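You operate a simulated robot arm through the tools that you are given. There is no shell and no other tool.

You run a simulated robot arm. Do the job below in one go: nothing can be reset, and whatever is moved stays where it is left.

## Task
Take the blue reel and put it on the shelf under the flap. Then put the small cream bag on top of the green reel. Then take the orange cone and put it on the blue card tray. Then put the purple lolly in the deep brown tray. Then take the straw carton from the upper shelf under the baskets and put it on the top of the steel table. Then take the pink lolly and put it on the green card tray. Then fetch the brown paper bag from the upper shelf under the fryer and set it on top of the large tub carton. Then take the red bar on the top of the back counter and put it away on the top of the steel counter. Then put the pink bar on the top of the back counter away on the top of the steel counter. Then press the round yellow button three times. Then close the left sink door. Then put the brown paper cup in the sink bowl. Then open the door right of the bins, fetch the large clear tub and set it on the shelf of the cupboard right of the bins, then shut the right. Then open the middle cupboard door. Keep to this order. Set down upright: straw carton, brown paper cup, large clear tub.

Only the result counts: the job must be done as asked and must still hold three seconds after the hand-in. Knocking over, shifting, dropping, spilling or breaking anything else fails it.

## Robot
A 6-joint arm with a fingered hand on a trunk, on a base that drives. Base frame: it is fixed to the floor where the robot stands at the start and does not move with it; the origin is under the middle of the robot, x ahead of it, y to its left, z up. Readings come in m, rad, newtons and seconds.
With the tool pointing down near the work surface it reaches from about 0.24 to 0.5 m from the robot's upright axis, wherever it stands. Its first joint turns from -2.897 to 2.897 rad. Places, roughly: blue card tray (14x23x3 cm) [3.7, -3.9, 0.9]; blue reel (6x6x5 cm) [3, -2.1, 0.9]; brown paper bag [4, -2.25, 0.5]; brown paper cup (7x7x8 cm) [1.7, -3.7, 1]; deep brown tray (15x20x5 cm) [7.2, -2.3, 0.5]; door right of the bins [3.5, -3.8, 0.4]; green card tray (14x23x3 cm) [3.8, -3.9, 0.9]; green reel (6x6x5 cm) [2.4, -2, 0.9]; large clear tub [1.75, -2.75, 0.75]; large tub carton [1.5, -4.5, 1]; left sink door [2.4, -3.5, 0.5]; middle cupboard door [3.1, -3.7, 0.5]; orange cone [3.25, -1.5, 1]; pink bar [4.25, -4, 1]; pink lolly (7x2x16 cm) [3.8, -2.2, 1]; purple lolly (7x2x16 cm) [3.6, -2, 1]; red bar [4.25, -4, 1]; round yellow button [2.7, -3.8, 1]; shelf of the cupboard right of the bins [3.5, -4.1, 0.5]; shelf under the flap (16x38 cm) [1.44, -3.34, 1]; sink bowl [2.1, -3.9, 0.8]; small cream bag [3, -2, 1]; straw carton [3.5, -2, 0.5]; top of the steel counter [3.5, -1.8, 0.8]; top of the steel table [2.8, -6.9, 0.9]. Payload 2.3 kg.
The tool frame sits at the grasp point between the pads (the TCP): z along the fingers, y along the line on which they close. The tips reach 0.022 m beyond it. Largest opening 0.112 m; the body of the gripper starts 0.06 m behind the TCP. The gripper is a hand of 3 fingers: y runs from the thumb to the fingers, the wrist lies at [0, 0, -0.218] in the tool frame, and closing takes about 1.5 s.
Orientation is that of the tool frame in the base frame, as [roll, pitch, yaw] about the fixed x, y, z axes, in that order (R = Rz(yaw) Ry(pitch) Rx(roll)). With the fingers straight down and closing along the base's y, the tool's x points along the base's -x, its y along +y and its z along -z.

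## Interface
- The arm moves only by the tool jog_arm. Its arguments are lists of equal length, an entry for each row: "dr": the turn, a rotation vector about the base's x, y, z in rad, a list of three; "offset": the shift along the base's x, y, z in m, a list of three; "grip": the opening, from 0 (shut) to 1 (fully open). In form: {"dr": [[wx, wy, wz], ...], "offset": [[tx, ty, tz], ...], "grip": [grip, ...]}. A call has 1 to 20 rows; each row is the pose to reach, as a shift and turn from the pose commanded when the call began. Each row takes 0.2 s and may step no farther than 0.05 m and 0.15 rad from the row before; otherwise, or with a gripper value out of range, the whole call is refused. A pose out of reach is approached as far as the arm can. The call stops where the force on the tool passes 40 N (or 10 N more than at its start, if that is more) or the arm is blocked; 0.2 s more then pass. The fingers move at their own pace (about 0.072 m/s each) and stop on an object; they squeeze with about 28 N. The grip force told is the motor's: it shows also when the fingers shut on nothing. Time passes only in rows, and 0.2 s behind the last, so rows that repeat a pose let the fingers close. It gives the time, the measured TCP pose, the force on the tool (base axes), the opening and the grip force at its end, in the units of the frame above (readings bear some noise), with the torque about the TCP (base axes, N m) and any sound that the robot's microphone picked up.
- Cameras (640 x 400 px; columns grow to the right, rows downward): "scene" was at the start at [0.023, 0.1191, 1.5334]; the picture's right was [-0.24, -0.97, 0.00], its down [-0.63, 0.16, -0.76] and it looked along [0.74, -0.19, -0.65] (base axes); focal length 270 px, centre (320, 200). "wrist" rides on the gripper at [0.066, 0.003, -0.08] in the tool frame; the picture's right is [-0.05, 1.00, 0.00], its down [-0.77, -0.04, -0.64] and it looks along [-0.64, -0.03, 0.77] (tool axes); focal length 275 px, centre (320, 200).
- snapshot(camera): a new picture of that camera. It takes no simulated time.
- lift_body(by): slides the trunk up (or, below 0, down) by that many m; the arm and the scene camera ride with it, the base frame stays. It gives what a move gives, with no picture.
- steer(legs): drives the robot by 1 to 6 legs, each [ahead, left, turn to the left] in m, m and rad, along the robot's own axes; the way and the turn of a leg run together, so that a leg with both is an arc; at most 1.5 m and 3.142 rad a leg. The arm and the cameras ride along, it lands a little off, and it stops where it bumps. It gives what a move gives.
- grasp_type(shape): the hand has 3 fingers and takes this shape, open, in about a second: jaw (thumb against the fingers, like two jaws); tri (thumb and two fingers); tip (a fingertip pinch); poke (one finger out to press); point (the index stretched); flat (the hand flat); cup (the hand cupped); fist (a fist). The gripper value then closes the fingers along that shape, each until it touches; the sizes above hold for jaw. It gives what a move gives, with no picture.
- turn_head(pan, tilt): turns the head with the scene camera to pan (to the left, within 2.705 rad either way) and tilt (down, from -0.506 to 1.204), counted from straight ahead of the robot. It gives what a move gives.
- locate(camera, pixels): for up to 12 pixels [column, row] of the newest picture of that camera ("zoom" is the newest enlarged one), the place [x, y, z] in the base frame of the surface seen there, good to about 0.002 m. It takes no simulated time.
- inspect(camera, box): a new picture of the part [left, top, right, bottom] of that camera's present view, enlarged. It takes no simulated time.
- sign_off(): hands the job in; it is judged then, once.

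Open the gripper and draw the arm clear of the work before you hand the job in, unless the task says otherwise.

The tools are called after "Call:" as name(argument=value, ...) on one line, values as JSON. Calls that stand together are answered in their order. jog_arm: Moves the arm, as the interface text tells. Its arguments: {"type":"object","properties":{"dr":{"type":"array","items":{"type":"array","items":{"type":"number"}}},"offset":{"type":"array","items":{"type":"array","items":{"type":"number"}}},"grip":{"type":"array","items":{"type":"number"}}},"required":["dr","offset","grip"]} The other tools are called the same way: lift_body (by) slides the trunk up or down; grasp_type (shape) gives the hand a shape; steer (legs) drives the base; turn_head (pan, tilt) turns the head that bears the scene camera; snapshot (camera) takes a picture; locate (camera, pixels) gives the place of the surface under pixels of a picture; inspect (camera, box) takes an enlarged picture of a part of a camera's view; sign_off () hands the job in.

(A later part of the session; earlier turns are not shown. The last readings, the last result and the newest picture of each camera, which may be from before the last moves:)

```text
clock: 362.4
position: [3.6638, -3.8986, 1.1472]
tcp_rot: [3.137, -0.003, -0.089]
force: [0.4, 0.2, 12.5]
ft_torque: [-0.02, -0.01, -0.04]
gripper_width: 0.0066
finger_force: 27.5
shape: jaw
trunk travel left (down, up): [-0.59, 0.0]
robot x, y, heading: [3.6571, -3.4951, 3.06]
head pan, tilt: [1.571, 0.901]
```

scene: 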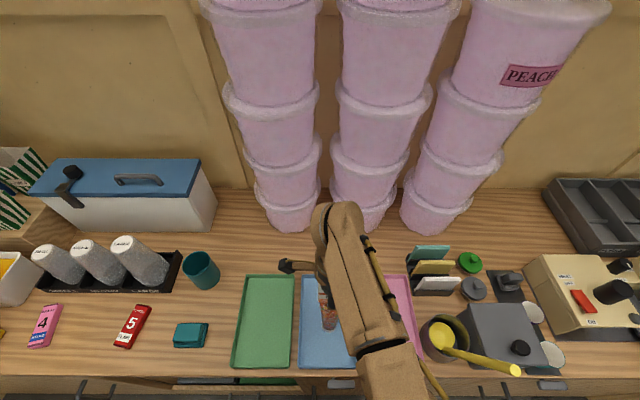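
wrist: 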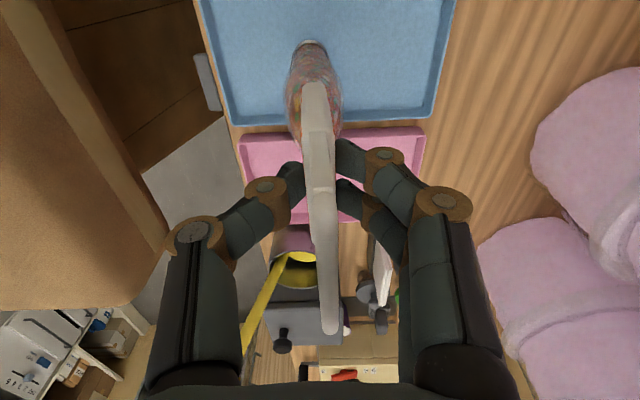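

Firm contact (12.5 N). I ease up 1.5 mm and open.

Call:
jog_arm(dr=[[0, 0, 0], [0, 0, 0], [0, 0, 0], [0, 0, 0], [0, 0, 0]], offset=[[0, 0, 0.0015], [0, 0, 0.0015], [0, 0, 0.0015], [0, 0, 0.0015], [0, 0, 0.0015]], grip=[0, 0.2, 0.4, 0.6, 0.6])

Call:
snapshot(camera="wrist")

Call:
inspect(camera="scene", box=[270, 240, 390, 380])

```text
clock: 363.6
position: [3.6642, -3.8998, 1.1474]
tcp_rot: [3.141, -0.001, -0.089]
force: [0.0, -0.6, -0.6]
ft_torque: [0.0, -0.02, 0.0]
gripper_width: 0.0665
finger_force: 0.1
shape: jaw
trunk travel left (down, up): [-0.59, 0.0]
robot x, y, heading: [3.6589, -3.497, 3.057]
head pan, tilt: [1.571, 0.901]
```

```text
taken
```

wrist: 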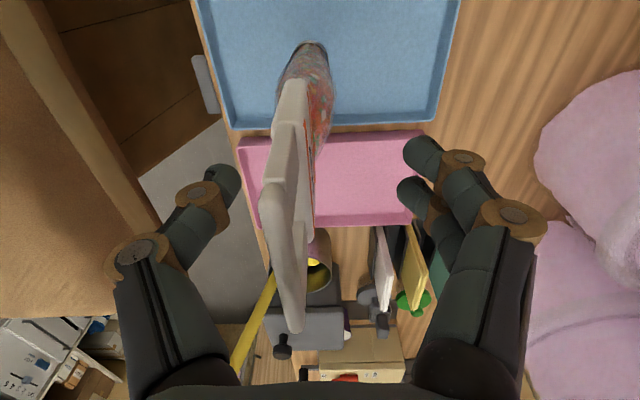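

```text
2.86 times, centred on (330, 310) of scene
```

zoom: 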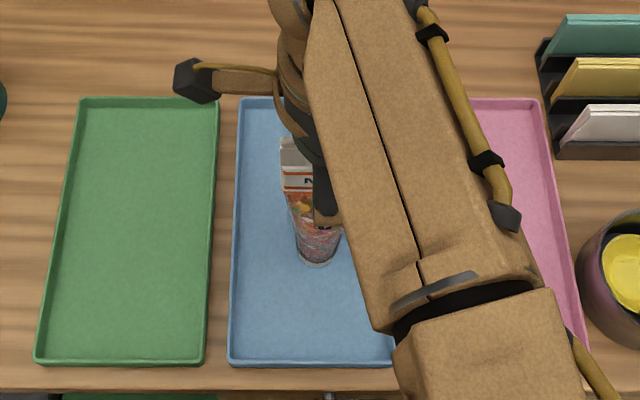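

The cone leans toward the thumb after release (header at (290,190)). I close again at once to catch it.

Call:
jog_arm(dr=[[0, 0, 0], [0, 0, 0], [0, 0, 0], [0, 0, 0], [0, 0, 0]], offset=[[0, 0, 0], [0, 0, 0], [0, 0, 0], [0, 0, 0], [0, 0, 0]], grip=[0, 0, 0, 0, 0])

Call:
snapshot(camera="wrist")

Call:
inspect(camera="scene", box=[270, 240, 390, 380])

```text
clock: 364.8
position: [3.6656, -3.9007, 1.1479]
tcp_rot: [-3.14, -0.002, -0.09]
force: [0.2, 0.5, 0.2]
ft_torque: [0.01, 0.0, 0.0]
gripper_width: 0.0064
finger_force: 27.8
shape: jaw
trunk travel left (down, up): [-0.59, 0.0]
robot x, y, heading: [3.6576, -3.4977, 3.063]
head pan, tilt: [1.571, 0.901]
```

```text
taken
```

wrist: 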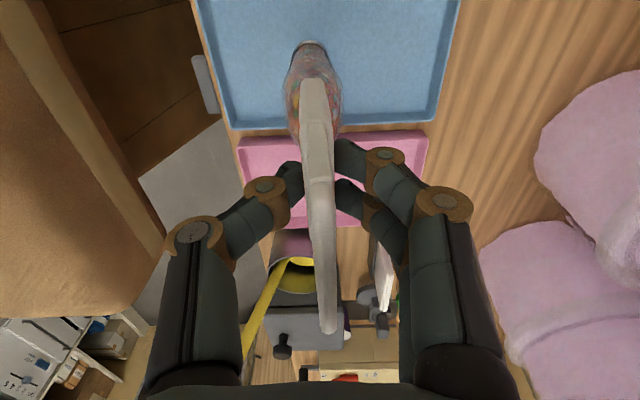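

```text
2.86 times, centred on (330, 310) of scene
```

zoom: 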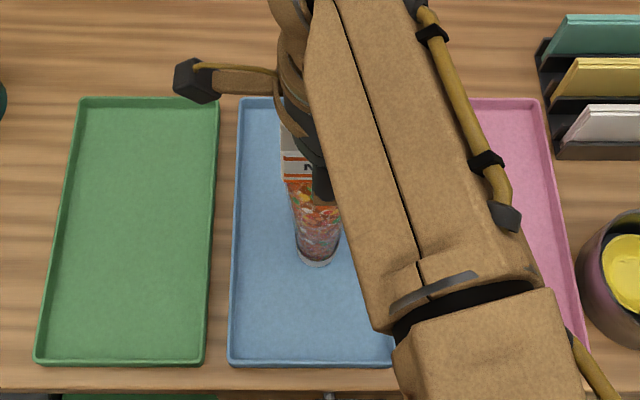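

Caught and upright again. I do a guarded test: open only slightly (so the fingers still bracket the header) and watch whether it stands.

Call:
jog_arm(dr=[[0, 0, 0], [0, 0, 0], [0, 0, 0], [0, 0, 0], [0, 0, 0], [0, 0, 0], [0, 0, 0], [0, 0, 0]], offset=[[0, 0, -0.001], [0, 0, -0.001], [0, 0, -0.001], [0, 0, -0.001], [0, 0, -0.001], [0, 0, -0.001], [0, 0, -0.001], [0, 0, -0.001]], grip=[0, 0.12, 0.2, 0.25, 0.25, 0.25, 0.25, 0.25])

Call:
snapshot(camera="wrist")

```text
clock: 366.6
position: [3.6644, -3.8999, 1.1459]
tcp_rot: [3.141, -0.001, -0.088]
force: [-0.2, 0.4, -0.8]
ft_torque: [0.04, 0.02, 0.01]
gripper_width: 0.0276
finger_force: 0.1
shape: jaw
trunk travel left (down, up): [-0.59, 0.0]
robot x, y, heading: [3.6602, -3.4964, 3.054]
head pan, tilt: [1.571, 0.901]
```

```text
taken
```

wrist: 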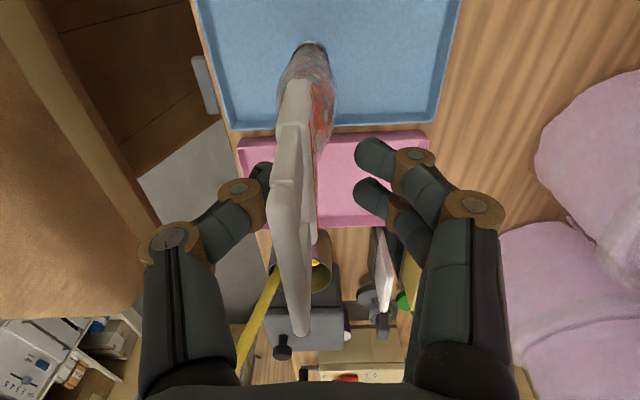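

It leans on the thumb, so it won't stand by itself. I grip again and lift; I will lay the cone down in the tray instead, by tilting the hand.

Call:
jog_arm(dr=[[0, 0, 0], [0, 0, 0], [0, 0, 0], [0, 0, 0], [0, 0, 0], [0, 0, 0], [0, 0, 0]], offset=[[0, 0, 0], [0, 0, 0], [0, 0, 0], [0, 0, 0.001], [0, 0, 0.02], [0, 0, 0.05], [0, 0, 0.07]], grip=[0, 0, 0, 0, 0, 0, 0])

Call:
steer(legs=[[0, -0.3, 0]])

Call:
snapshot(camera="wrist")

```text
clock: 368.1
position: [3.671, -3.8951, 1.1912]
tcp_rot: [3.141, -0.003, -0.09]
force: [-0.3, -0.2, -1.1]
ft_torque: [-0.01, 0.06, -0.03]
gripper_width: 0.0065
finger_force: 28.0
shape: jaw
out of reach, approached as far as the arm can: row 6, 7
trunk travel left (down, up): [-0.59, 0.0]
robot x, y, heading: [3.6613, -3.498, 3.058]
head pan, tilt: [1.571, 0.901]
```

```text
clock: 370.2
position: [3.6946, -3.5972, 1.1918]
tcp_rot: [3.138, -0.003, -0.091]
force: [-1.4, 0.0, -1.0]
ft_torque: [0.0, 0.05, -0.02]
gripper_width: 0.0062
finger_force: 28.2
shape: jaw
trunk travel left (down, up): [-0.59, 0.0]
robot x, y, heading: [3.6853, -3.1981, 3.053]
head pan, tilt: [1.571, 0.901]
```

```text
taken
```

wrist: 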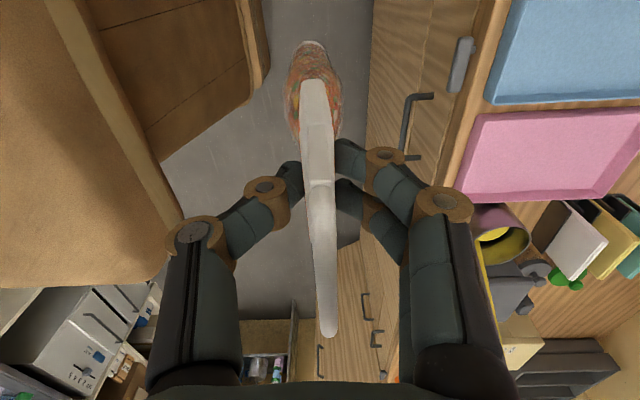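

I tilt the hand so that the cone's foot swings out toward the counter, step by step, first 0.6 rad.

Call:
jog_arm(dr=[[-0.133, 0.0113, 0], [-0.266, 0.0226, 0], [-0.399, 0.0339, 0], [-0.531, 0.0453, 0], [-0.664, 0.0566, 0]], offset=[[0, -0.004, -0.01], [0, -0.008, -0.02], [0, -0.015, -0.03], [0, -0.025, -0.04], [0, -0.035, -0.05]], grip=[0, 0, 0, 0, 0])

Call:
snapshot(camera="scene")

```text
clock: 371.4
position: [3.7556, -3.7353, 1.1358]
tcp_rot: [2.477, -0.006, -0.096]
force: [-0.1, -0.6, -1.3]
ft_torque: [-0.01, 0.06, 0.01]
gripper_width: 0.0073
finger_force: 28.0
shape: jaw
out of reach, approached as far as the arm can: row 1, 2, 3, 4, 5
trunk travel left (down, up): [-0.59, 0.0]
robot x, y, heading: [3.6849, -3.2019, 3.061]
head pan, tilt: [1.571, 0.901]
```

```text
taken
```

scene: 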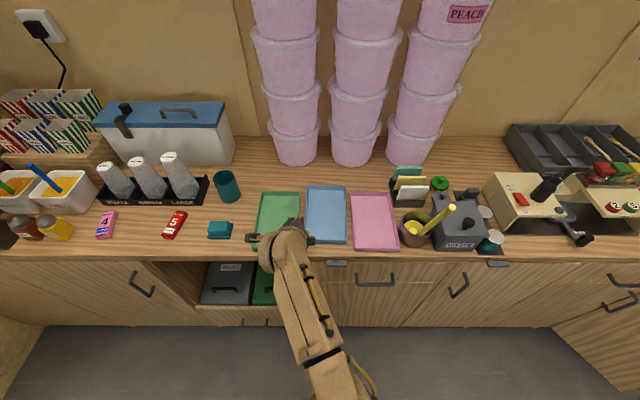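

The TCP did not go where asked (it's at y −3.735, x 3.756). I hold one row to see if it converges to the command.

Call:
jog_arm(dr=[[0, 0, 0], [0, 0, 0]], offset=[[0, 0, 0], [0, 0, 0]], grip=[0, 0])

Call:
snapshot(camera="wrist")

```text
clock: 372.0
position: [3.7534, -3.7423, 1.1318]
tcp_rot: [2.476, -0.007, -0.089]
force: [0.4, -0.2, -0.8]
ft_torque: [0.03, -0.02, 0.01]
gripper_width: 0.0074
finger_force: 27.7
shape: jaw
trunk travel left (down, up): [-0.59, 0.0]
robot x, y, heading: [3.6882, -3.2031, 3.057]
head pan, tilt: [1.571, 0.901]
```

```text
taken
```

wrist: 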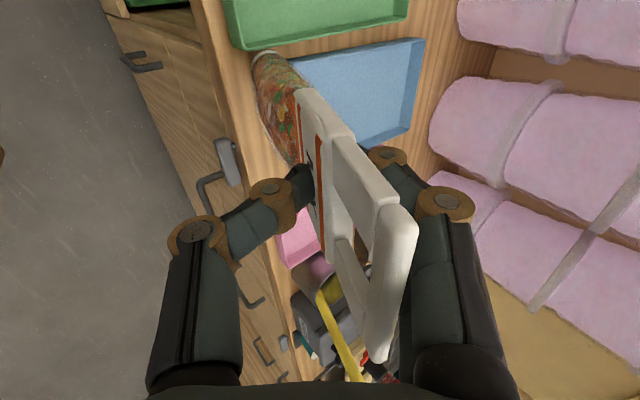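

The cone has twisted a little in the grip, and is close to the tray rims. I raise the hand 7 cm and check with the scene camera.

Call:
jog_arm(dr=[[0, 0, 0], [0, 0, 0], [0, 0, 0]], offset=[[0, 0.01, 0.03], [0, 0.02, 0.06], [0, 0.03, 0.08]], grip=[0, 0, 0])

Call:
inspect(camera="scene", box=[200, 150, 440, 320])

Call:
snapshot(camera="wrist")

```text
clock: 372.8
position: [3.7375, -3.7226, 1.2102]
tcp_rot: [2.482, -0.003, -0.128]
force: [0.1, 0.0, -1.9]
ft_torque: [0.0, -0.02, -0.01]
gripper_width: 0.0075
finger_force: 28.2
shape: jaw
out of reach, approached as far as the arm can: row 2, 3
trunk travel left (down, up): [-0.59, 0.0]
robot x, y, heading: [3.6851, -3.1998, 3.056]
head pan, tilt: [1.571, 0.901]
```

```text
2.35 times, centred on (320, 235) of scene
```

zoom: 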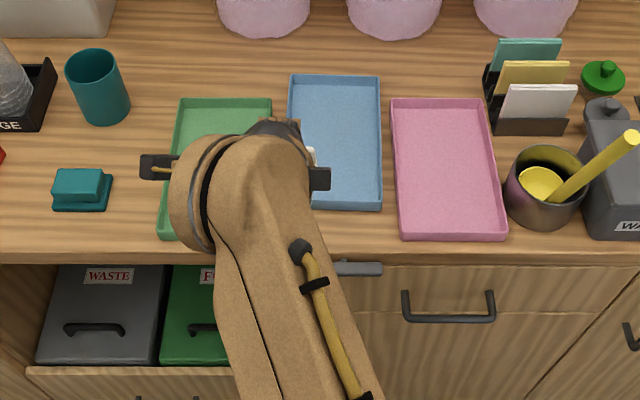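

```text
taken
```

wrist: 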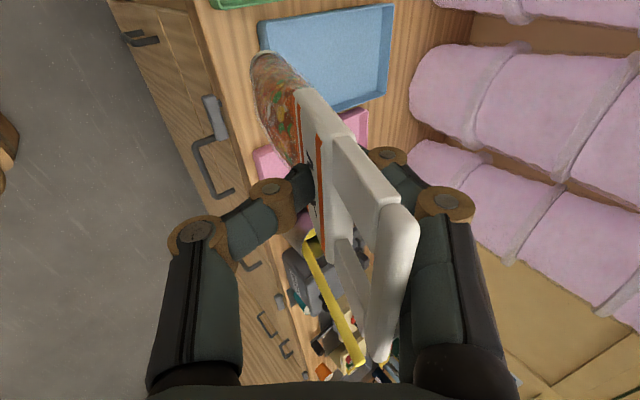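

The blue tray's near edge now is further back than its neighbours', so the cone pushed it. I measure how far.

Call:
locate(camera="zoom", pixels=[[300, 85], [372, 85], [372, 190], [335, 195], [335, 80], [180, 105], [262, 107], [400, 107], [475, 107], [488, 225], [410, 225], [170, 225]])

```text
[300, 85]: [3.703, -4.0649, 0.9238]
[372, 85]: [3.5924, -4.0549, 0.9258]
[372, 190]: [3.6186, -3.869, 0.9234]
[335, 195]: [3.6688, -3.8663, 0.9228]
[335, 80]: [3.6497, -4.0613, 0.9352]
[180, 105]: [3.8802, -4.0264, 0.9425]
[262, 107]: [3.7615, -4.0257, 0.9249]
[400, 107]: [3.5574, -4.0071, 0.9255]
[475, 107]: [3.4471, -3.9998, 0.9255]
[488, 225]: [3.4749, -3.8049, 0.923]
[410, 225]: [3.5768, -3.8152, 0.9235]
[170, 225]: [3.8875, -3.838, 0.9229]
```

The tray was pushed about 4.8 cm back; I'll pull it back later. First I probe what the tilted hand can reach: move inward to x≈3.68.

Call:
jog_arm(dr=[[0, 0, 0], [0, 0, 0], [0, 0, 0]], offset=[[-0.03, 0.03, 0], [-0.06, 0.06, 0], [-0.06, 0.1, 0]], grip=[0, 0, 0])

Call:
snapshot(camera="wrist")

Call:
snapshot(camera="scene")

```text
clock: 373.6
position: [3.7301, -3.7115, 1.2528]
tcp_rot: [2.475, -0.005, -0.09]
force: [-0.2, 0.4, -0.9]
ft_torque: [0.03, -0.03, -0.02]
gripper_width: 0.0072
finger_force: 28.0
shape: jaw
out of reach, approached as far as the arm can: row 1, 2, 3
trunk travel left (down, up): [-0.59, 0.0]
robot x, y, heading: [3.6825, -3.2007, 3.055]
head pan, tilt: [1.571, 0.901]
```

```text
taken
```

wrist: 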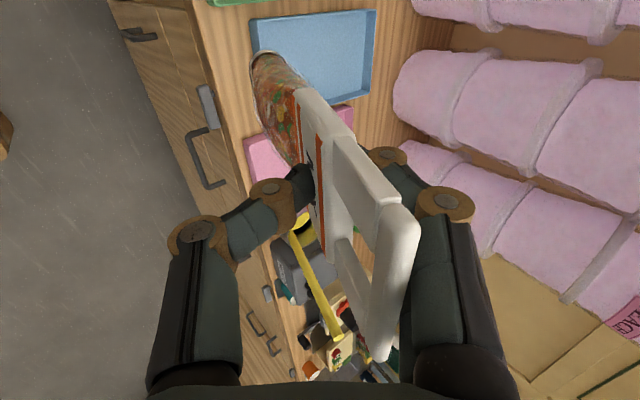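

```text
taken
```

scene: 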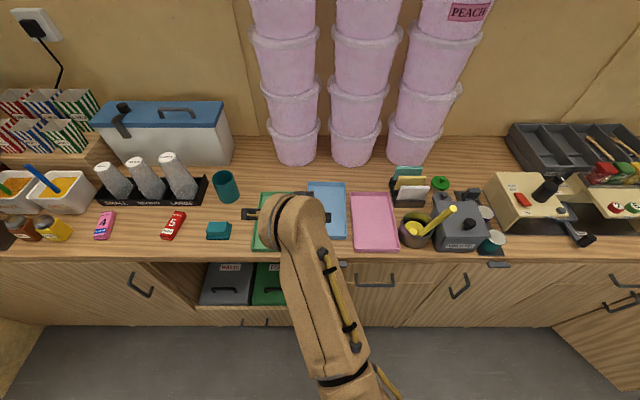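

At this tilt the arm can't come closer; outward tilt needs a lower shoulder. I back the base off, lower the trunk 0.3 m, and raise the arm correspondingly.

Call:
steer(legs=[[0, -0.3, 0]])

Call:
lift_body(by=-0.3)

Call:
jog_arm(dr=[[0, 0, 0], [0, 0, 0], [0, 0, 0], [0, 0, 0], [0, 0, 0]], offset=[[0, 0.01, 0.045], [0, 0.02, 0.09], [-0.01, 0.03, 0.135], [-0.02, 0.05, 0.18], [-0.03, 0.07, 0.22]], grip=[0, 0, 0, 0, 0])

Call:
snapshot(camera="wrist")

Call:
snapshot(camera="scene")

```text
clock: 375.6
position: [3.7559, -3.41, 1.2529]
tcp_rot: [2.475, -0.007, -0.088]
force: [-0.3, -0.9, -0.8]
ft_torque: [0.04, 0.02, -0.03]
gripper_width: 0.0075
finger_force: 28.3
shape: jaw
trunk travel left (down, up): [-0.59, 0.0]
robot x, y, heading: [3.7119, -2.9015, 3.061]
head pan, tilt: [1.571, 0.901]
```

```text
clock: 378.6
position: [3.7555, -3.4099, 0.953]
tcp_rot: [2.475, -0.006, -0.088]
force: [1.3, 0.2, -1.7]
ft_torque: [0.05, 0.0, 0.01]
gripper_width: 0.0074
finger_force: 28.1
shape: jaw
trunk travel left (down, up): [-0.29, 0.3]
robot x, y, heading: [3.71, -2.8991, 3.059]
head pan, tilt: [1.571, 0.901]
```

```text
refused: row 4 steps farther than a row can; nothing moved
```

```text
taken
```

wrist: 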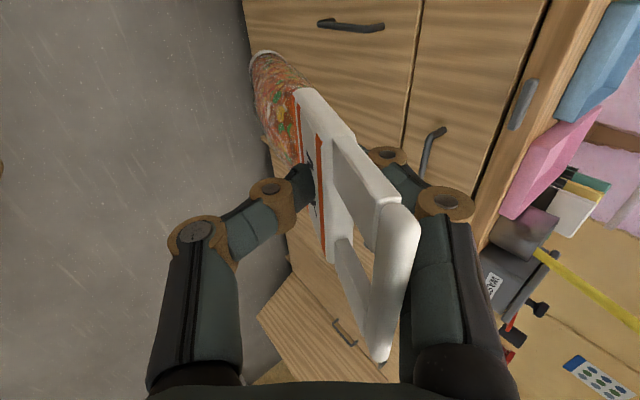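

```text
taken
```

scene: 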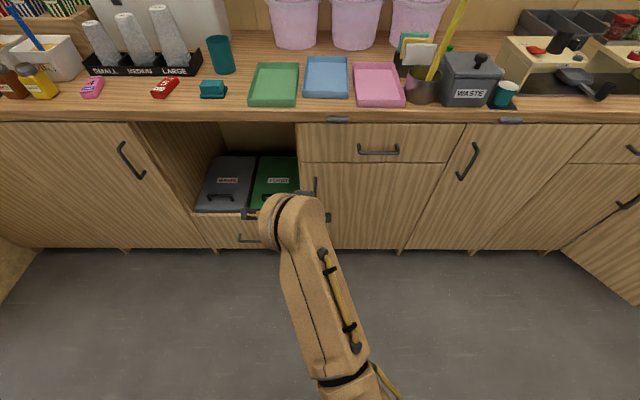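

I raise the arm in smaller steps.

Call:
jog_arm(dr=[[0, 0, 0], [0, 0, 0], [0, 0, 0], [0, 0, 0], [0, 0, 0], [0, 0, 0]], offset=[[0, 0, 0.04], [0, 0, 0.08], [0, 0, 0.12], [0, 0, 0.16], [0, 0.02, 0.2], [0, 0.04, 0.24]], grip=[0, 0, 0, 0, 0, 0])

```text
clock: 380.0
position: [3.7229, -3.3097, 1.0982]
tcp_rot: [2.47, -0.011, -0.098]
force: [0.5, -0.3, -1.6]
ft_torque: [0.05, -0.05, 0.0]
gripper_width: 0.0069
finger_force: 28.1
shape: jaw
out of reach, approached as far as the arm can: row 1, 2, 3, 4, 5, 6
trunk travel left (down, up): [-0.29, 0.3]
robot x, y, heading: [3.7113, -2.8985, 3.062]
head pan, tilt: [1.571, 0.901]
```

Lower shoulder lets the tilted hand come nearer. I lower the trunk to its bottom and then tilt on toward horizontal in free space in the aisle.

Call:
lift_body(by=-0.29)

Call:
jog_arm(dr=[[0, 0, 0], [0, 0, 0], [-0.1, 0.0085, 0], [-0.2, 0.017, 0], [-0.3, 0.0255, 0], [-0.4, 0.034, 0], [-0.5, 0.0425, 0]], offset=[[0, 0, 0.04], [0, 0, 0.08], [0, 0, 0.12], [0, 0, 0.16], [0, 0, 0.19], [0, 0, 0.22], [0, 0, 0.25]], grip=[0, 0, 0, 0, 0, 0, 0])

Call:
snapshot(camera="wrist")

Call:
snapshot(camera="scene")

```text
clock: 383.0
position: [3.7236, -3.3106, 0.8058]
tcp_rot: [2.474, -0.008, -0.097]
force: [0.2, 0.5, -0.8]
ft_torque: [0.07, -0.01, -0.02]
gripper_width: 0.0069
finger_force: 28.6
shape: jaw
trunk travel left (down, up): [0.0, 0.59]
robot x, y, heading: [3.7085, -2.9019, 3.054]
head pan, tilt: [1.571, 0.901]
```

```text
clock: 384.5
position: [3.6679, -3.2955, 0.9201]
tcp_rot: [2.047, 0.018, -0.279]
force: [0.2, -0.1, -1.8]
ft_torque: [0.11, -0.03, -0.03]
gripper_width: 0.0059
finger_force: 27.9
shape: jaw
out of reach, approached as far as the arm can: row 1, 2, 3, 4, 5, 6, 7
trunk travel left (down, up): [0.0, 0.59]
robot x, y, heading: [3.7101, -2.8981, 3.061]
head pan, tilt: [1.571, 0.901]
stopped in row 7: the arm was blocked; the commanded pose is now the measured one
```

```text
taken
```

wrist: 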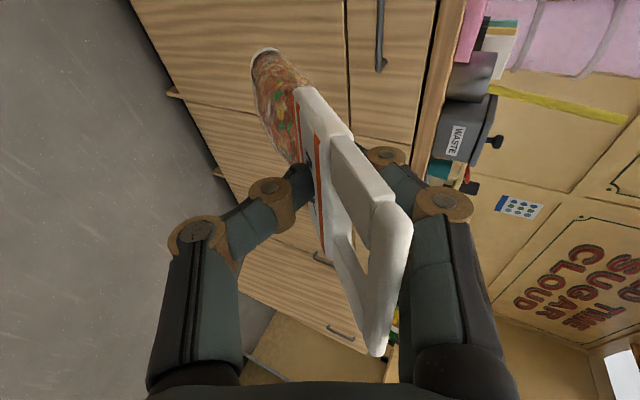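

```text
taken
```

scene: 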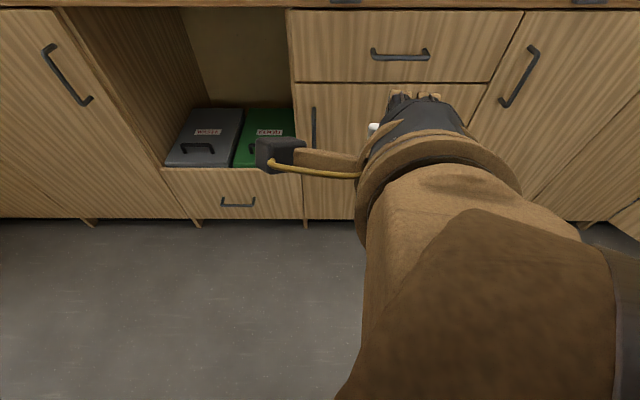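

The hand is now tilted 63°. I locate the cone's foot and header in the wrist picture to know its real direction.

Call:
locate(camera="wrist", pixels=[[263, 54], [275, 90], [300, 95], [385, 340], [320, 170], [280, 130]])

```text
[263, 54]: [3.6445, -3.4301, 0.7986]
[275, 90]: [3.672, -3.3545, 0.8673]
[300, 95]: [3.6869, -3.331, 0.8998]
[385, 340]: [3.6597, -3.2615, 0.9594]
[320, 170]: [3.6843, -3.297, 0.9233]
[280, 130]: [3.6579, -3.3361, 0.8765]
```

The cone slopes 43° with its foot ahead of the hand. I raise the trunk so the foot clears the tray rim and drive up to the tray.

Call:
lift_body(by=0.2)

Call:
steer(legs=[[-0.06, 0.3, 0]])

Call:
snapshot(camera="scene")

Call:
snapshot(camera="wrist")

```text
clock: 386.7
position: [3.6674, -3.2967, 1.121]
tcp_rot: [2.044, 0.016, -0.279]
force: [0.5, 1.4, -0.1]
ft_torque: [0.06, -0.03, 0.01]
gripper_width: 0.0061
finger_force: 28.0
shape: jaw
trunk travel left (down, up): [-0.2, 0.39]
robot x, y, heading: [3.7075, -2.8999, 3.06]
head pan, tilt: [1.571, 0.901]
```

```text
clock: 388.8
position: [3.7047, -3.6001, 1.121]
tcp_rot: [2.046, 0.016, -0.277]
force: [-0.4, 1.1, -0.4]
ft_torque: [0.1, -0.04, 0.01]
gripper_width: 0.0062
finger_force: 28.0
shape: jaw
trunk travel left (down, up): [-0.2, 0.39]
robot x, y, heading: [3.7477, -3.2055, 3.061]
head pan, tilt: [1.571, 0.901]
```

```text
taken
```

scene: 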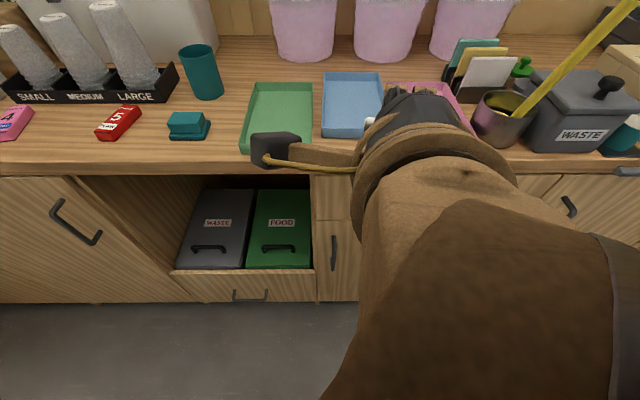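

```text
taken
```

wrist: 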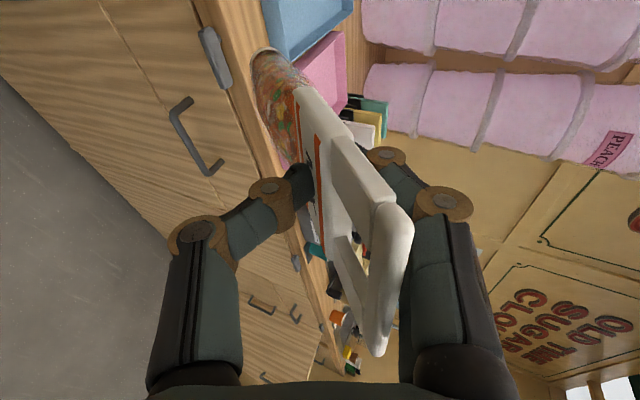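

I get the blue tray's present position again from the scene picture.

Call:
locate(camera="scene", pixels=[[327, 78], [377, 77], [327, 128], [350, 130], [350, 78], [350, 100], [345, 135]])

```text
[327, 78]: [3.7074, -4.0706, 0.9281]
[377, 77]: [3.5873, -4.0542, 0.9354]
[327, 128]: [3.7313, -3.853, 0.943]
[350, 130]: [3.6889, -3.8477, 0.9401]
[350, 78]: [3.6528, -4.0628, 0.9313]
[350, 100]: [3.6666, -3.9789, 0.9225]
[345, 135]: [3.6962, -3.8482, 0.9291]
```

Foot is at about (3.68,−3.735); I move 0.295 m left so it comes over the far part of the blue tray.

Call:
steer(legs=[[0, 0.29, 0]])

Call:
snapshot(camera="wrist")

Call:
snapshot(camera="scene")

Call:
locate(camera="wrist", pixels=[[263, 54], [275, 90], [300, 95], [385, 340], [320, 170], [290, 20]])

```text
clock: 390.8
position: [3.6801, -3.8892, 1.1203]
tcp_rot: [2.046, 0.017, -0.28]
force: [0.3, 0.0, -1.9]
ft_torque: [0.12, -0.03, -0.02]
gripper_width: 0.0061
finger_force: 28.3
shape: jaw
trunk travel left (down, up): [-0.2, 0.39]
robot x, y, heading: [3.7194, -3.4947, 3.059]
head pan, tilt: [1.571, 0.901]
```

```text
taken
```

wrist: 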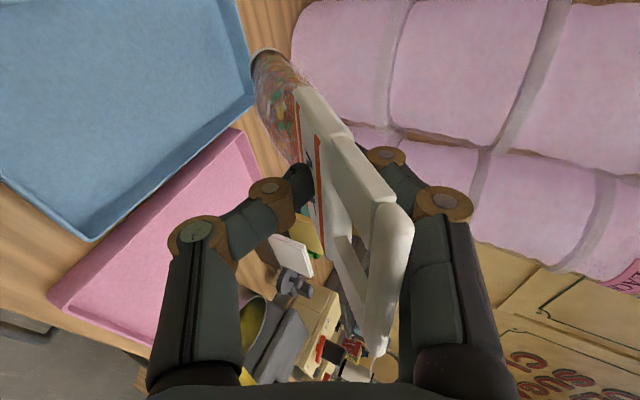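

```text
taken
```

scene: 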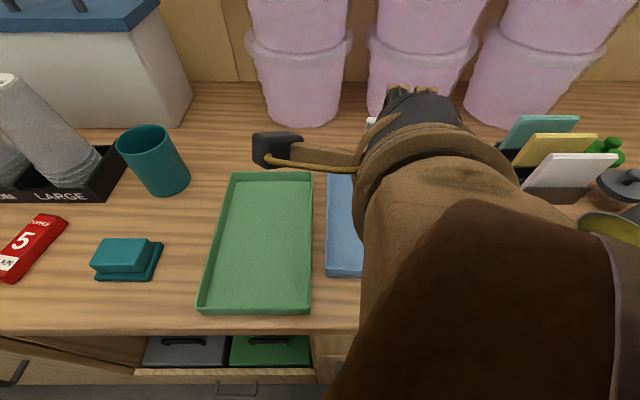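

```text
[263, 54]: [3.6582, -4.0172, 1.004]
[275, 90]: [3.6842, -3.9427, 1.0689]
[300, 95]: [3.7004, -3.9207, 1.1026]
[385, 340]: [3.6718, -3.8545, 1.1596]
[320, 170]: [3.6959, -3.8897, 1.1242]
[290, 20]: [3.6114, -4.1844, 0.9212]
```

Foot at (3.658,−4.017,1.004) over the tray. I lower the trunk by 6 cm.

Call:
lift_body(by=-0.06)

Call:
snapshot(camera="wrist")

Call:
locate(camera="wrist", pixels=[[263, 54], [320, 170], [230, 60], [385, 340]])

```text
clock: 391.8
position: [3.6793, -3.8885, 1.0608]
tcp_rot: [2.045, 0.017, -0.279]
force: [0.3, -0.5, -0.4]
ft_torque: [0.0, 0.02, 0.0]
gripper_width: 0.0062
finger_force: 27.8
shape: jaw
trunk travel left (down, up): [-0.14, 0.45]
robot x, y, heading: [3.7188, -3.4923, 3.057]
head pan, tilt: [1.571, 0.901]
```

```text
taken
```

wrist: 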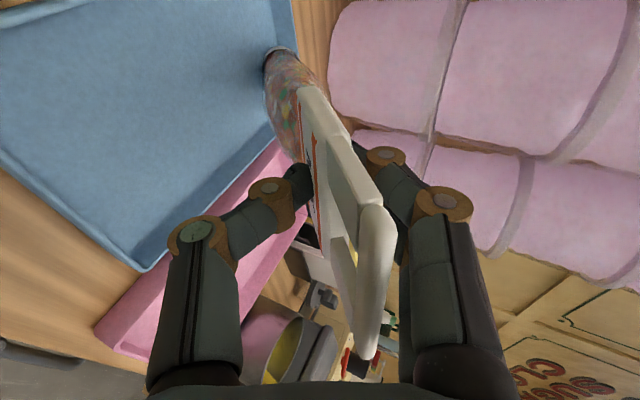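

```text
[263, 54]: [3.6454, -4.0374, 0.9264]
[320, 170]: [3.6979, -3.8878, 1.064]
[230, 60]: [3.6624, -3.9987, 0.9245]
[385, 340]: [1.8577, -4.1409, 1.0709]
```

I locate the foot's present place precisely with a zoom.

Call:
inspect(camera="wrist", box=[220, 20, 340, 140])

Call:
locate(camera="zoom", pixels=[[310, 150], [320, 200], [250, 150], [350, 130], [420, 150], [240, 350], [350, 380], [400, 30]])

```text
3.33 times, centred on (280, 80) of wrist
```

zoom: 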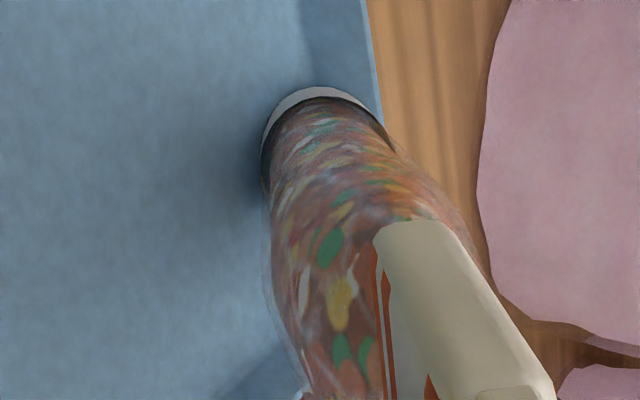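

```text
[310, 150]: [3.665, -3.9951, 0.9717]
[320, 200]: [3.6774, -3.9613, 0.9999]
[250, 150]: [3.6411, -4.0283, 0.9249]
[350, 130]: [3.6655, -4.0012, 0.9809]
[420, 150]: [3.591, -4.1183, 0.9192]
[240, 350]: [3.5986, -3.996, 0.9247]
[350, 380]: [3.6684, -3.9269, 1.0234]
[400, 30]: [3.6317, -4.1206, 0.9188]
```

The foot rests on the tray floor at (3.66,−4.015). I loosen the grip slightly so the header rests on the thumb, and lower the hand along an arc around the foot.

Call:
jog_arm(dr=[[0, 0, 0], [0, 0, 0], [0, 0, 0]], offset=[[0, 0, 0], [0, 0, 0], [0, 0, 0]], grip=[0.1, 0.18, 0.18])

Call:
snapshot(camera="wrist")

```text
clock: 392.6
position: [3.6799, -3.8875, 1.0611]
tcp_rot: [2.045, 0.019, -0.28]
force: [-0.1, 0.3, -0.7]
ft_torque: [-0.02, 0.04, 0.01]
gripper_width: 0.02
finger_force: 0.0
shape: jaw
trunk travel left (down, up): [-0.14, 0.45]
robot x, y, heading: [3.7177, -3.4913, 3.062]
head pan, tilt: [1.571, 0.901]
```

```text
taken
```

wrist: 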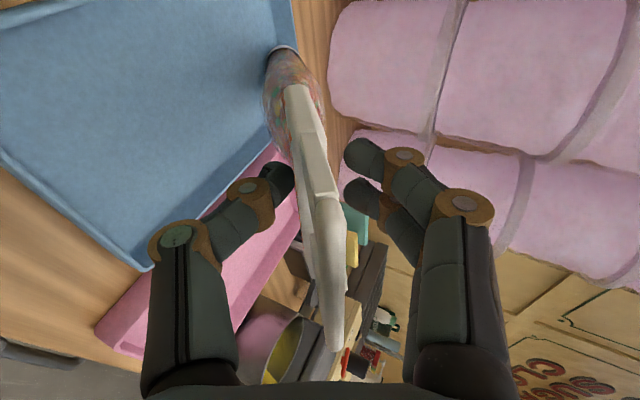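

The header now lies on the thumb. I lower the hand 5 cm while drawing back 2.5 cm.

Call:
jog_arm(dr=[[0, 0, 0], [0, 0, 0], [0, 0, 0], [0, 0, 0]], offset=[[0, 0.006, -0.012], [0, 0.012, -0.025], [0, 0.018, -0.038], [0, 0.024, -0.05]], grip=[0.18, 0.18, 0.18, 0.18])

Call:
snapshot(camera="wrist")

```text
clock: 393.6
position: [3.6707, -3.8643, 1.0131]
tcp_rot: [2.04, 0.011, -0.307]
force: [0.1, 0.7, -0.6]
ft_torque: [-0.01, -0.03, 0.0]
gripper_width: 0.02
finger_force: 0.0
shape: jaw
trunk travel left (down, up): [-0.14, 0.45]
robot x, y, heading: [3.7255, -3.4905, 3.064]
head pan, tilt: [1.571, 0.901]
```

```text
taken
```

wrist: 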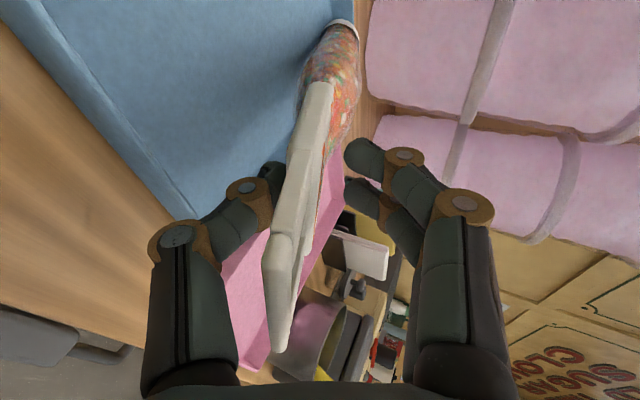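

The cone lowers nicely with its foot in the tray's far corner. I go down another 3.5 cm.

Call:
jog_arm(dr=[[0, 0, 0], [0, 0, 0], [0, 0, 0]], offset=[[0, 0.004, -0.012], [0, 0.008, -0.024], [0, 0.012, -0.034]], grip=[0.18, 0.18, 0.18])

Call:
snapshot(camera="wrist")

Call:
locate(camera="wrist", pixels=[[340, 30], [310, 100], [280, 300], [300, 200], [330, 60], [255, 300]])

```text
clock: 394.4
position: [3.6593, -3.8552, 0.9791]
tcp_rot: [2.042, 0.011, -0.34]
force: [-0.7, 0.1, -0.9]
ft_torque: [-0.02, -0.03, 0.04]
gripper_width: 0.02
finger_force: 0.1
shape: jaw
trunk travel left (down, up): [-0.14, 0.45]
robot x, y, heading: [3.724, -3.4922, 3.06]
head pan, tilt: [1.571, 0.901]
```

```text
taken
```

wrist: 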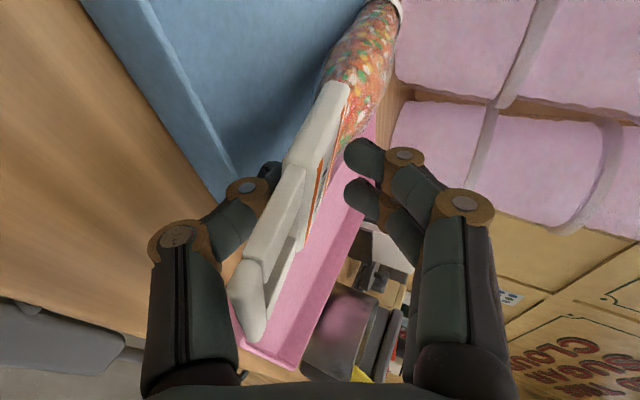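

```text
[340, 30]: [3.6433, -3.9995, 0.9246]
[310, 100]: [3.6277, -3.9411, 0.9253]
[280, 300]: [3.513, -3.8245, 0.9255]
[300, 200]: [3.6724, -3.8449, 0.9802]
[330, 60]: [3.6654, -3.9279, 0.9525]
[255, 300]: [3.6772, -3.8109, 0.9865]
```

The header is ~3 cm above its rest. I open the hand further so the thumb sinks with it.

Call:
jog_arm(dr=[[0, 0, 0], [0, 0, 0], [0, 0, 0], [0, 0, 0]], offset=[[0, 0, 0], [0, 0.002, -0.004], [0, 0.004, -0.008], [0, 0.004, -0.008]], grip=[0.25, 0.32, 0.4, 0.45])

Call:
snapshot(camera="wrist")

Call:
locate(camera="wrist", pixels=[[300, 200], [255, 300], [330, 60], [250, 200], [200, 150]])

```text
clock: 395.4
position: [3.6548, -3.8502, 0.9717]
tcp_rot: [2.039, 0.021, -0.353]
force: [5.4, -3.4, 18.2]
ft_torque: [-0.05, -0.2, -0.08]
gripper_width: 0.039
finger_force: 0.1
shape: jaw
trunk travel left (down, up): [-0.14, 0.45]
robot x, y, heading: [3.7197, -3.4924, 3.056]
head pan, tilt: [1.571, 0.901]
```

```text
taken
```

wrist: 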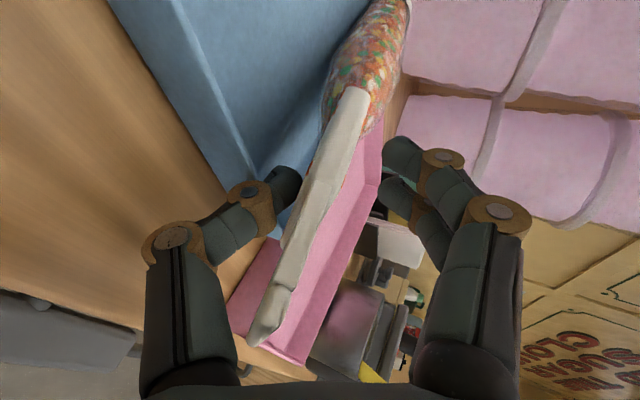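

```text
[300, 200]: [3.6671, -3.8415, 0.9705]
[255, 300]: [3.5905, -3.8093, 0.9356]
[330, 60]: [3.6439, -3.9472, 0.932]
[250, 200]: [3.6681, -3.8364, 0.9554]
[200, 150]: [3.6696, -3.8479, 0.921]
```

The thumb presses on the tray rim (18 N). I raise 5 mm to unload, then withdraw the hand horizontally with the base.

Call:
jog_arm(dr=[[0, 0, 0], [0, 0, 0]], offset=[[0, 0, 0.004], [0, 0, 0.006]], grip=[0.4, 0.4])

Call:
steer(legs=[[0, -0.05, 0]])

Call:
snapshot(camera="wrist")

```text
clock: 395.9
position: [3.6545, -3.8509, 0.9704]
tcp_rot: [2.051, 0.042, -0.348]
force: [1.2, 2.0, 14.7]
ft_torque: [0.11, -0.02, 0.0]
gripper_width: 0.0365
finger_force: 0.1
shape: jaw
trunk travel left (down, up): [-0.14, 0.45]
robot x, y, heading: [3.7212, -3.4911, 3.058]
head pan, tilt: [1.571, 0.901]
```

```text
clock: 396.9
position: [3.6598, -3.801, 0.9688]
tcp_rot: [2.057, 0.031, -0.349]
force: [-0.5, -0.8, -0.5]
ft_torque: [-0.03, -0.01, 0.02]
gripper_width: 0.0447
finger_force: 0.0
shape: jaw
trunk travel left (down, up): [-0.14, 0.45]
robot x, y, heading: [3.7241, -3.4449, 3.061]
head pan, tilt: [1.571, 0.901]
```

```text
taken
```

wrist: 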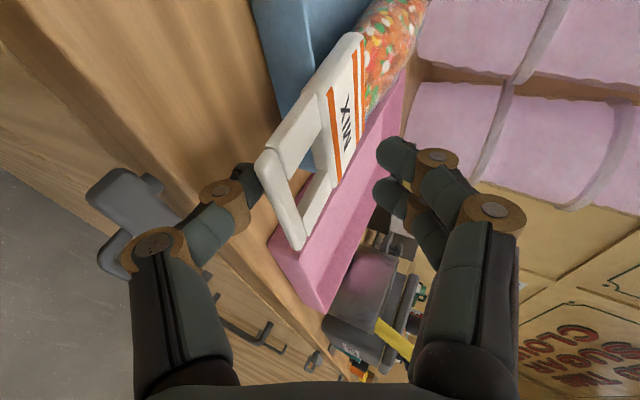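

The header has dropped onto the rim and the hand is nearly clear. I withdraw further.

Call:
steer(legs=[[0, -0.12, 0]])

Call:
snapshot(camera="wrist")

Call:
snapshot(camera="scene")

```text
clock: 398.1
position: [3.6678, -3.6817, 0.9682]
tcp_rot: [2.058, 0.036, -0.356]
force: [0.7, 0.3, -0.2]
ft_torque: [-0.03, 0.0, 0.03]
gripper_width: 0.0446
finger_force: 0.0
shape: jaw
trunk travel left (down, up): [-0.14, 0.45]
robot x, y, heading: [3.7387, -3.3239, 3.059]
head pan, tilt: [1.571, 0.901]
```

```text
taken
```

wrist: 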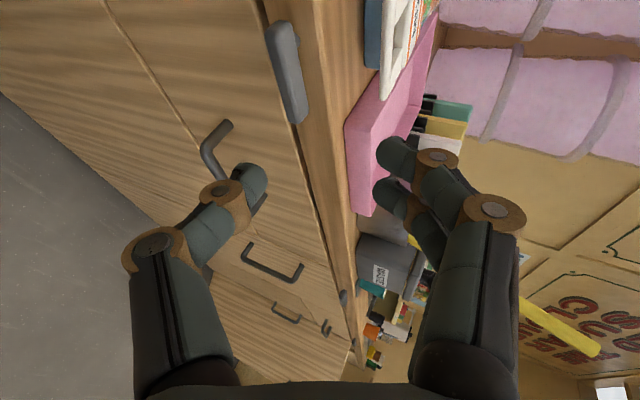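

```text
taken
```

scene: 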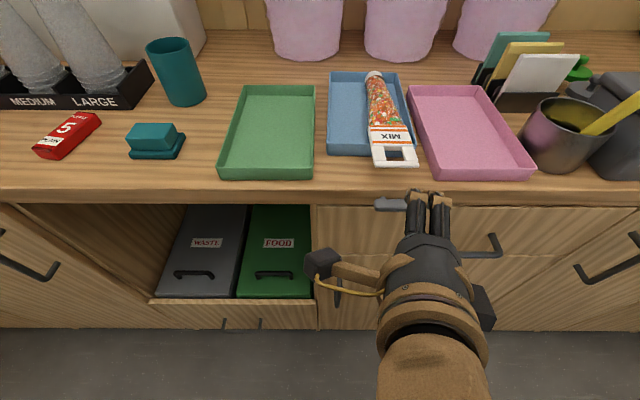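

The cone lies in the blue tray, header on the near rim. I measure the tray's present displacement.

Call:
inspect(camera="scene", box=[210, 50, 550, 210])

Call:
locate(camera="scene", pixels=[[333, 78], [395, 78], [345, 153], [345, 145], [332, 150], [240, 90], [310, 90], [415, 92], [475, 92], [395, 155], [395, 162], [375, 80]])

```text
1.88 times, centred on (380, 130) of scene
```

zoom: 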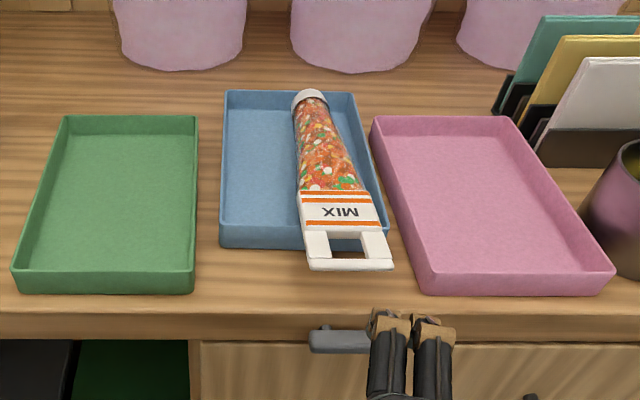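

```text
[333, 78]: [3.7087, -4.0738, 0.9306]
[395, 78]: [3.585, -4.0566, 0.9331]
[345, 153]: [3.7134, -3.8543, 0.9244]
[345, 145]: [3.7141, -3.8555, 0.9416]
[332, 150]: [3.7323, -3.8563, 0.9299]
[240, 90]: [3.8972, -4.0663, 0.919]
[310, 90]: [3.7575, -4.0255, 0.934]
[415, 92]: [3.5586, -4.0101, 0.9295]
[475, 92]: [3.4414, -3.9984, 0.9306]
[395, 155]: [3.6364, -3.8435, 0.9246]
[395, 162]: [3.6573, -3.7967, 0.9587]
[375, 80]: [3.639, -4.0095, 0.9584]
```

The tray has moved ≈4.6 cm back; I'll pull it back from inside its near wall. First I bring the hand to point down again, with the trunk raised.

Call:
lift_body(by=0.3)

Call:
jog_arm(dr=[[0.127, -0.047, 0], [0.254, -0.094, 0], [0.381, -0.142, 0], [0.508, -0.189, 0], [0.635, -0.236, 0], [0.762, -0.283, 0], [0.889, -0.331, 0], [1.016, -0.378, 0]], offset=[[0, 0, 0], [0, 0, 0], [0, 0.01, 0], [0, 0.02, 0], [0, 0.03, 0], [0, 0.03, 0], [0, 0.03, 0], [0, 0.03, 0]], grip=[0.4, 0.4, 0.4, 0.4, 0.3, 0.2, 0.1, 0])

```text
clock: 401.1
position: [3.6675, -3.6814, 1.2676]
tcp_rot: [2.058, 0.034, -0.354]
force: [0.0, 0.1, 0.5]
ft_torque: [-0.03, -0.03, 0.01]
gripper_width: 0.0445
finger_force: 0.0
shape: jaw
trunk travel left (down, up): [-0.44, 0.15]
robot x, y, heading: [3.7357, -3.3242, 3.061]
head pan, tilt: [1.571, 0.901]
```

```text
clock: 402.9
position: [3.7567, -3.6901, 1.163]
tcp_rot: [2.963, -0.095, -0.361]
force: [0.2, -0.3, -0.6]
ft_torque: [0.07, 0.02, -0.01]
gripper_width: 0.0
finger_force: 20.1
shape: jaw
out of reach, approached as far as the arm can: row 5, 6, 7, 8
trunk travel left (down, up): [-0.44, 0.15]
robot x, y, heading: [3.7338, -3.3203, 3.062]
head pan, tilt: [1.571, 0.901]
```

I finish levelling the hand to point straight down with the stall-aligned yaw.

Call:
jog_arm(dr=[[0.067, 0.008, 0.09], [0.133, 0.016, 0.18], [0.2, 0.025, 0.27]], offset=[[0, 0.01, -0.02], [-0.01, 0.02, -0.04], [-0.02, 0.03, -0.06]], grip=[0, 0, 0])

Call:
snapshot(camera="wrist")

```text
clock: 403.7
position: [3.7352, -3.6539, 1.1075]
tcp_rot: [3.139, -0.031, -0.1]
force: [0.3, -0.1, -1.6]
ft_torque: [-0.02, 0.0, 0.0]
gripper_width: 0.0
finger_force: 28.2
shape: jaw
out of reach, approached as far as the arm can: row 1, 2
trunk travel left (down, up): [-0.44, 0.15]
robot x, y, heading: [3.7377, -3.3239, 3.054]
head pan, tilt: [1.571, 0.901]
```

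```text
taken
```

wrist: 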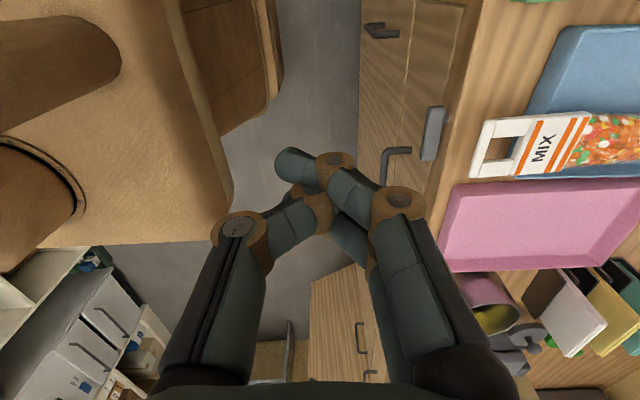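

The hand points down. I rotate it 90° so the jaws close along the stall's x; I'll pinch the tray's free left wall and pull it back in place.

Call:
jog_arm(dr=[[0, 0.0, 0.143], [0, 0, 0.286], [0, 0, 0.428], [0, 0, 0.571], [0, 0, 0.714], [0, 0, 0.857], [0, 0, 1.0], [0, 0, 1.142], [0, 0, 1.285], [0, 0, 1.428], [0, 0, 1.571]], offset=[[0, 0, 0], [0, 0, 0], [0, 0, 0], [0, 0, 0], [0, 0, 0], [0, 0, 0], [0, 0, 0], [0, 0, 0], [0, 0, 0], [0, 0, 0], [0, 0, 0]], grip=[0.12, 0.12, 0.12, 0.12, 0.12, 0.12, 0.12, 0.12, 0.12, 0.12, 0.12])

Call:
steer(legs=[[0.0, 0.215, 0]])

Call:
snapshot(camera="wrist")

Call:
snapshot(camera="scene")

```text
clock: 406.1
position: [3.7344, -3.6558, 1.1042]
tcp_rot: [-3.136, -0.028, 1.471]
force: [0.7, 0.3, 0.0]
ft_torque: [-0.02, -0.02, -0.01]
gripper_width: 0.0134
finger_force: 0.1
shape: jaw
trunk travel left (down, up): [-0.44, 0.15]
robot x, y, heading: [3.7335, -3.3233, 3.061]
head pan, tilt: [1.571, 0.901]
```

```text
clock: 407.8
position: [3.716, -3.8702, 1.1032]
tcp_rot: [-3.136, -0.029, 1.47]
force: [0.0, -0.9, 0.3]
ft_torque: [0.02, 0.01, 0.01]
gripper_width: 0.0131
finger_force: 0.1
shape: jaw
trunk travel left (down, up): [-0.44, 0.15]
robot x, y, heading: [3.7169, -3.537, 3.059]
head pan, tilt: [1.571, 0.901]
```

```text
taken
```

wrist: 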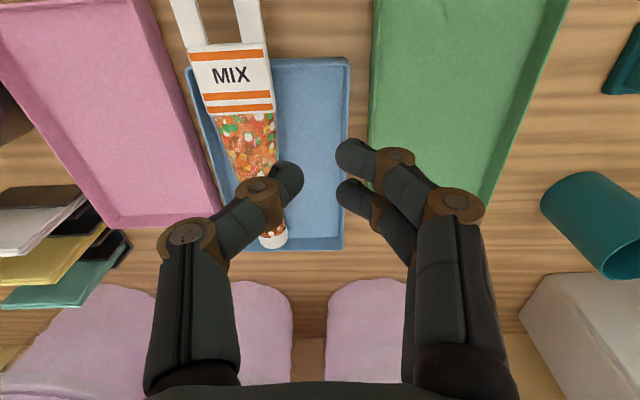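

```text
taken
```

scene: 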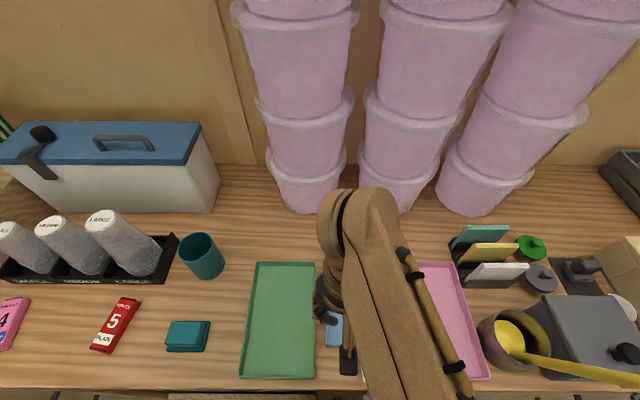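

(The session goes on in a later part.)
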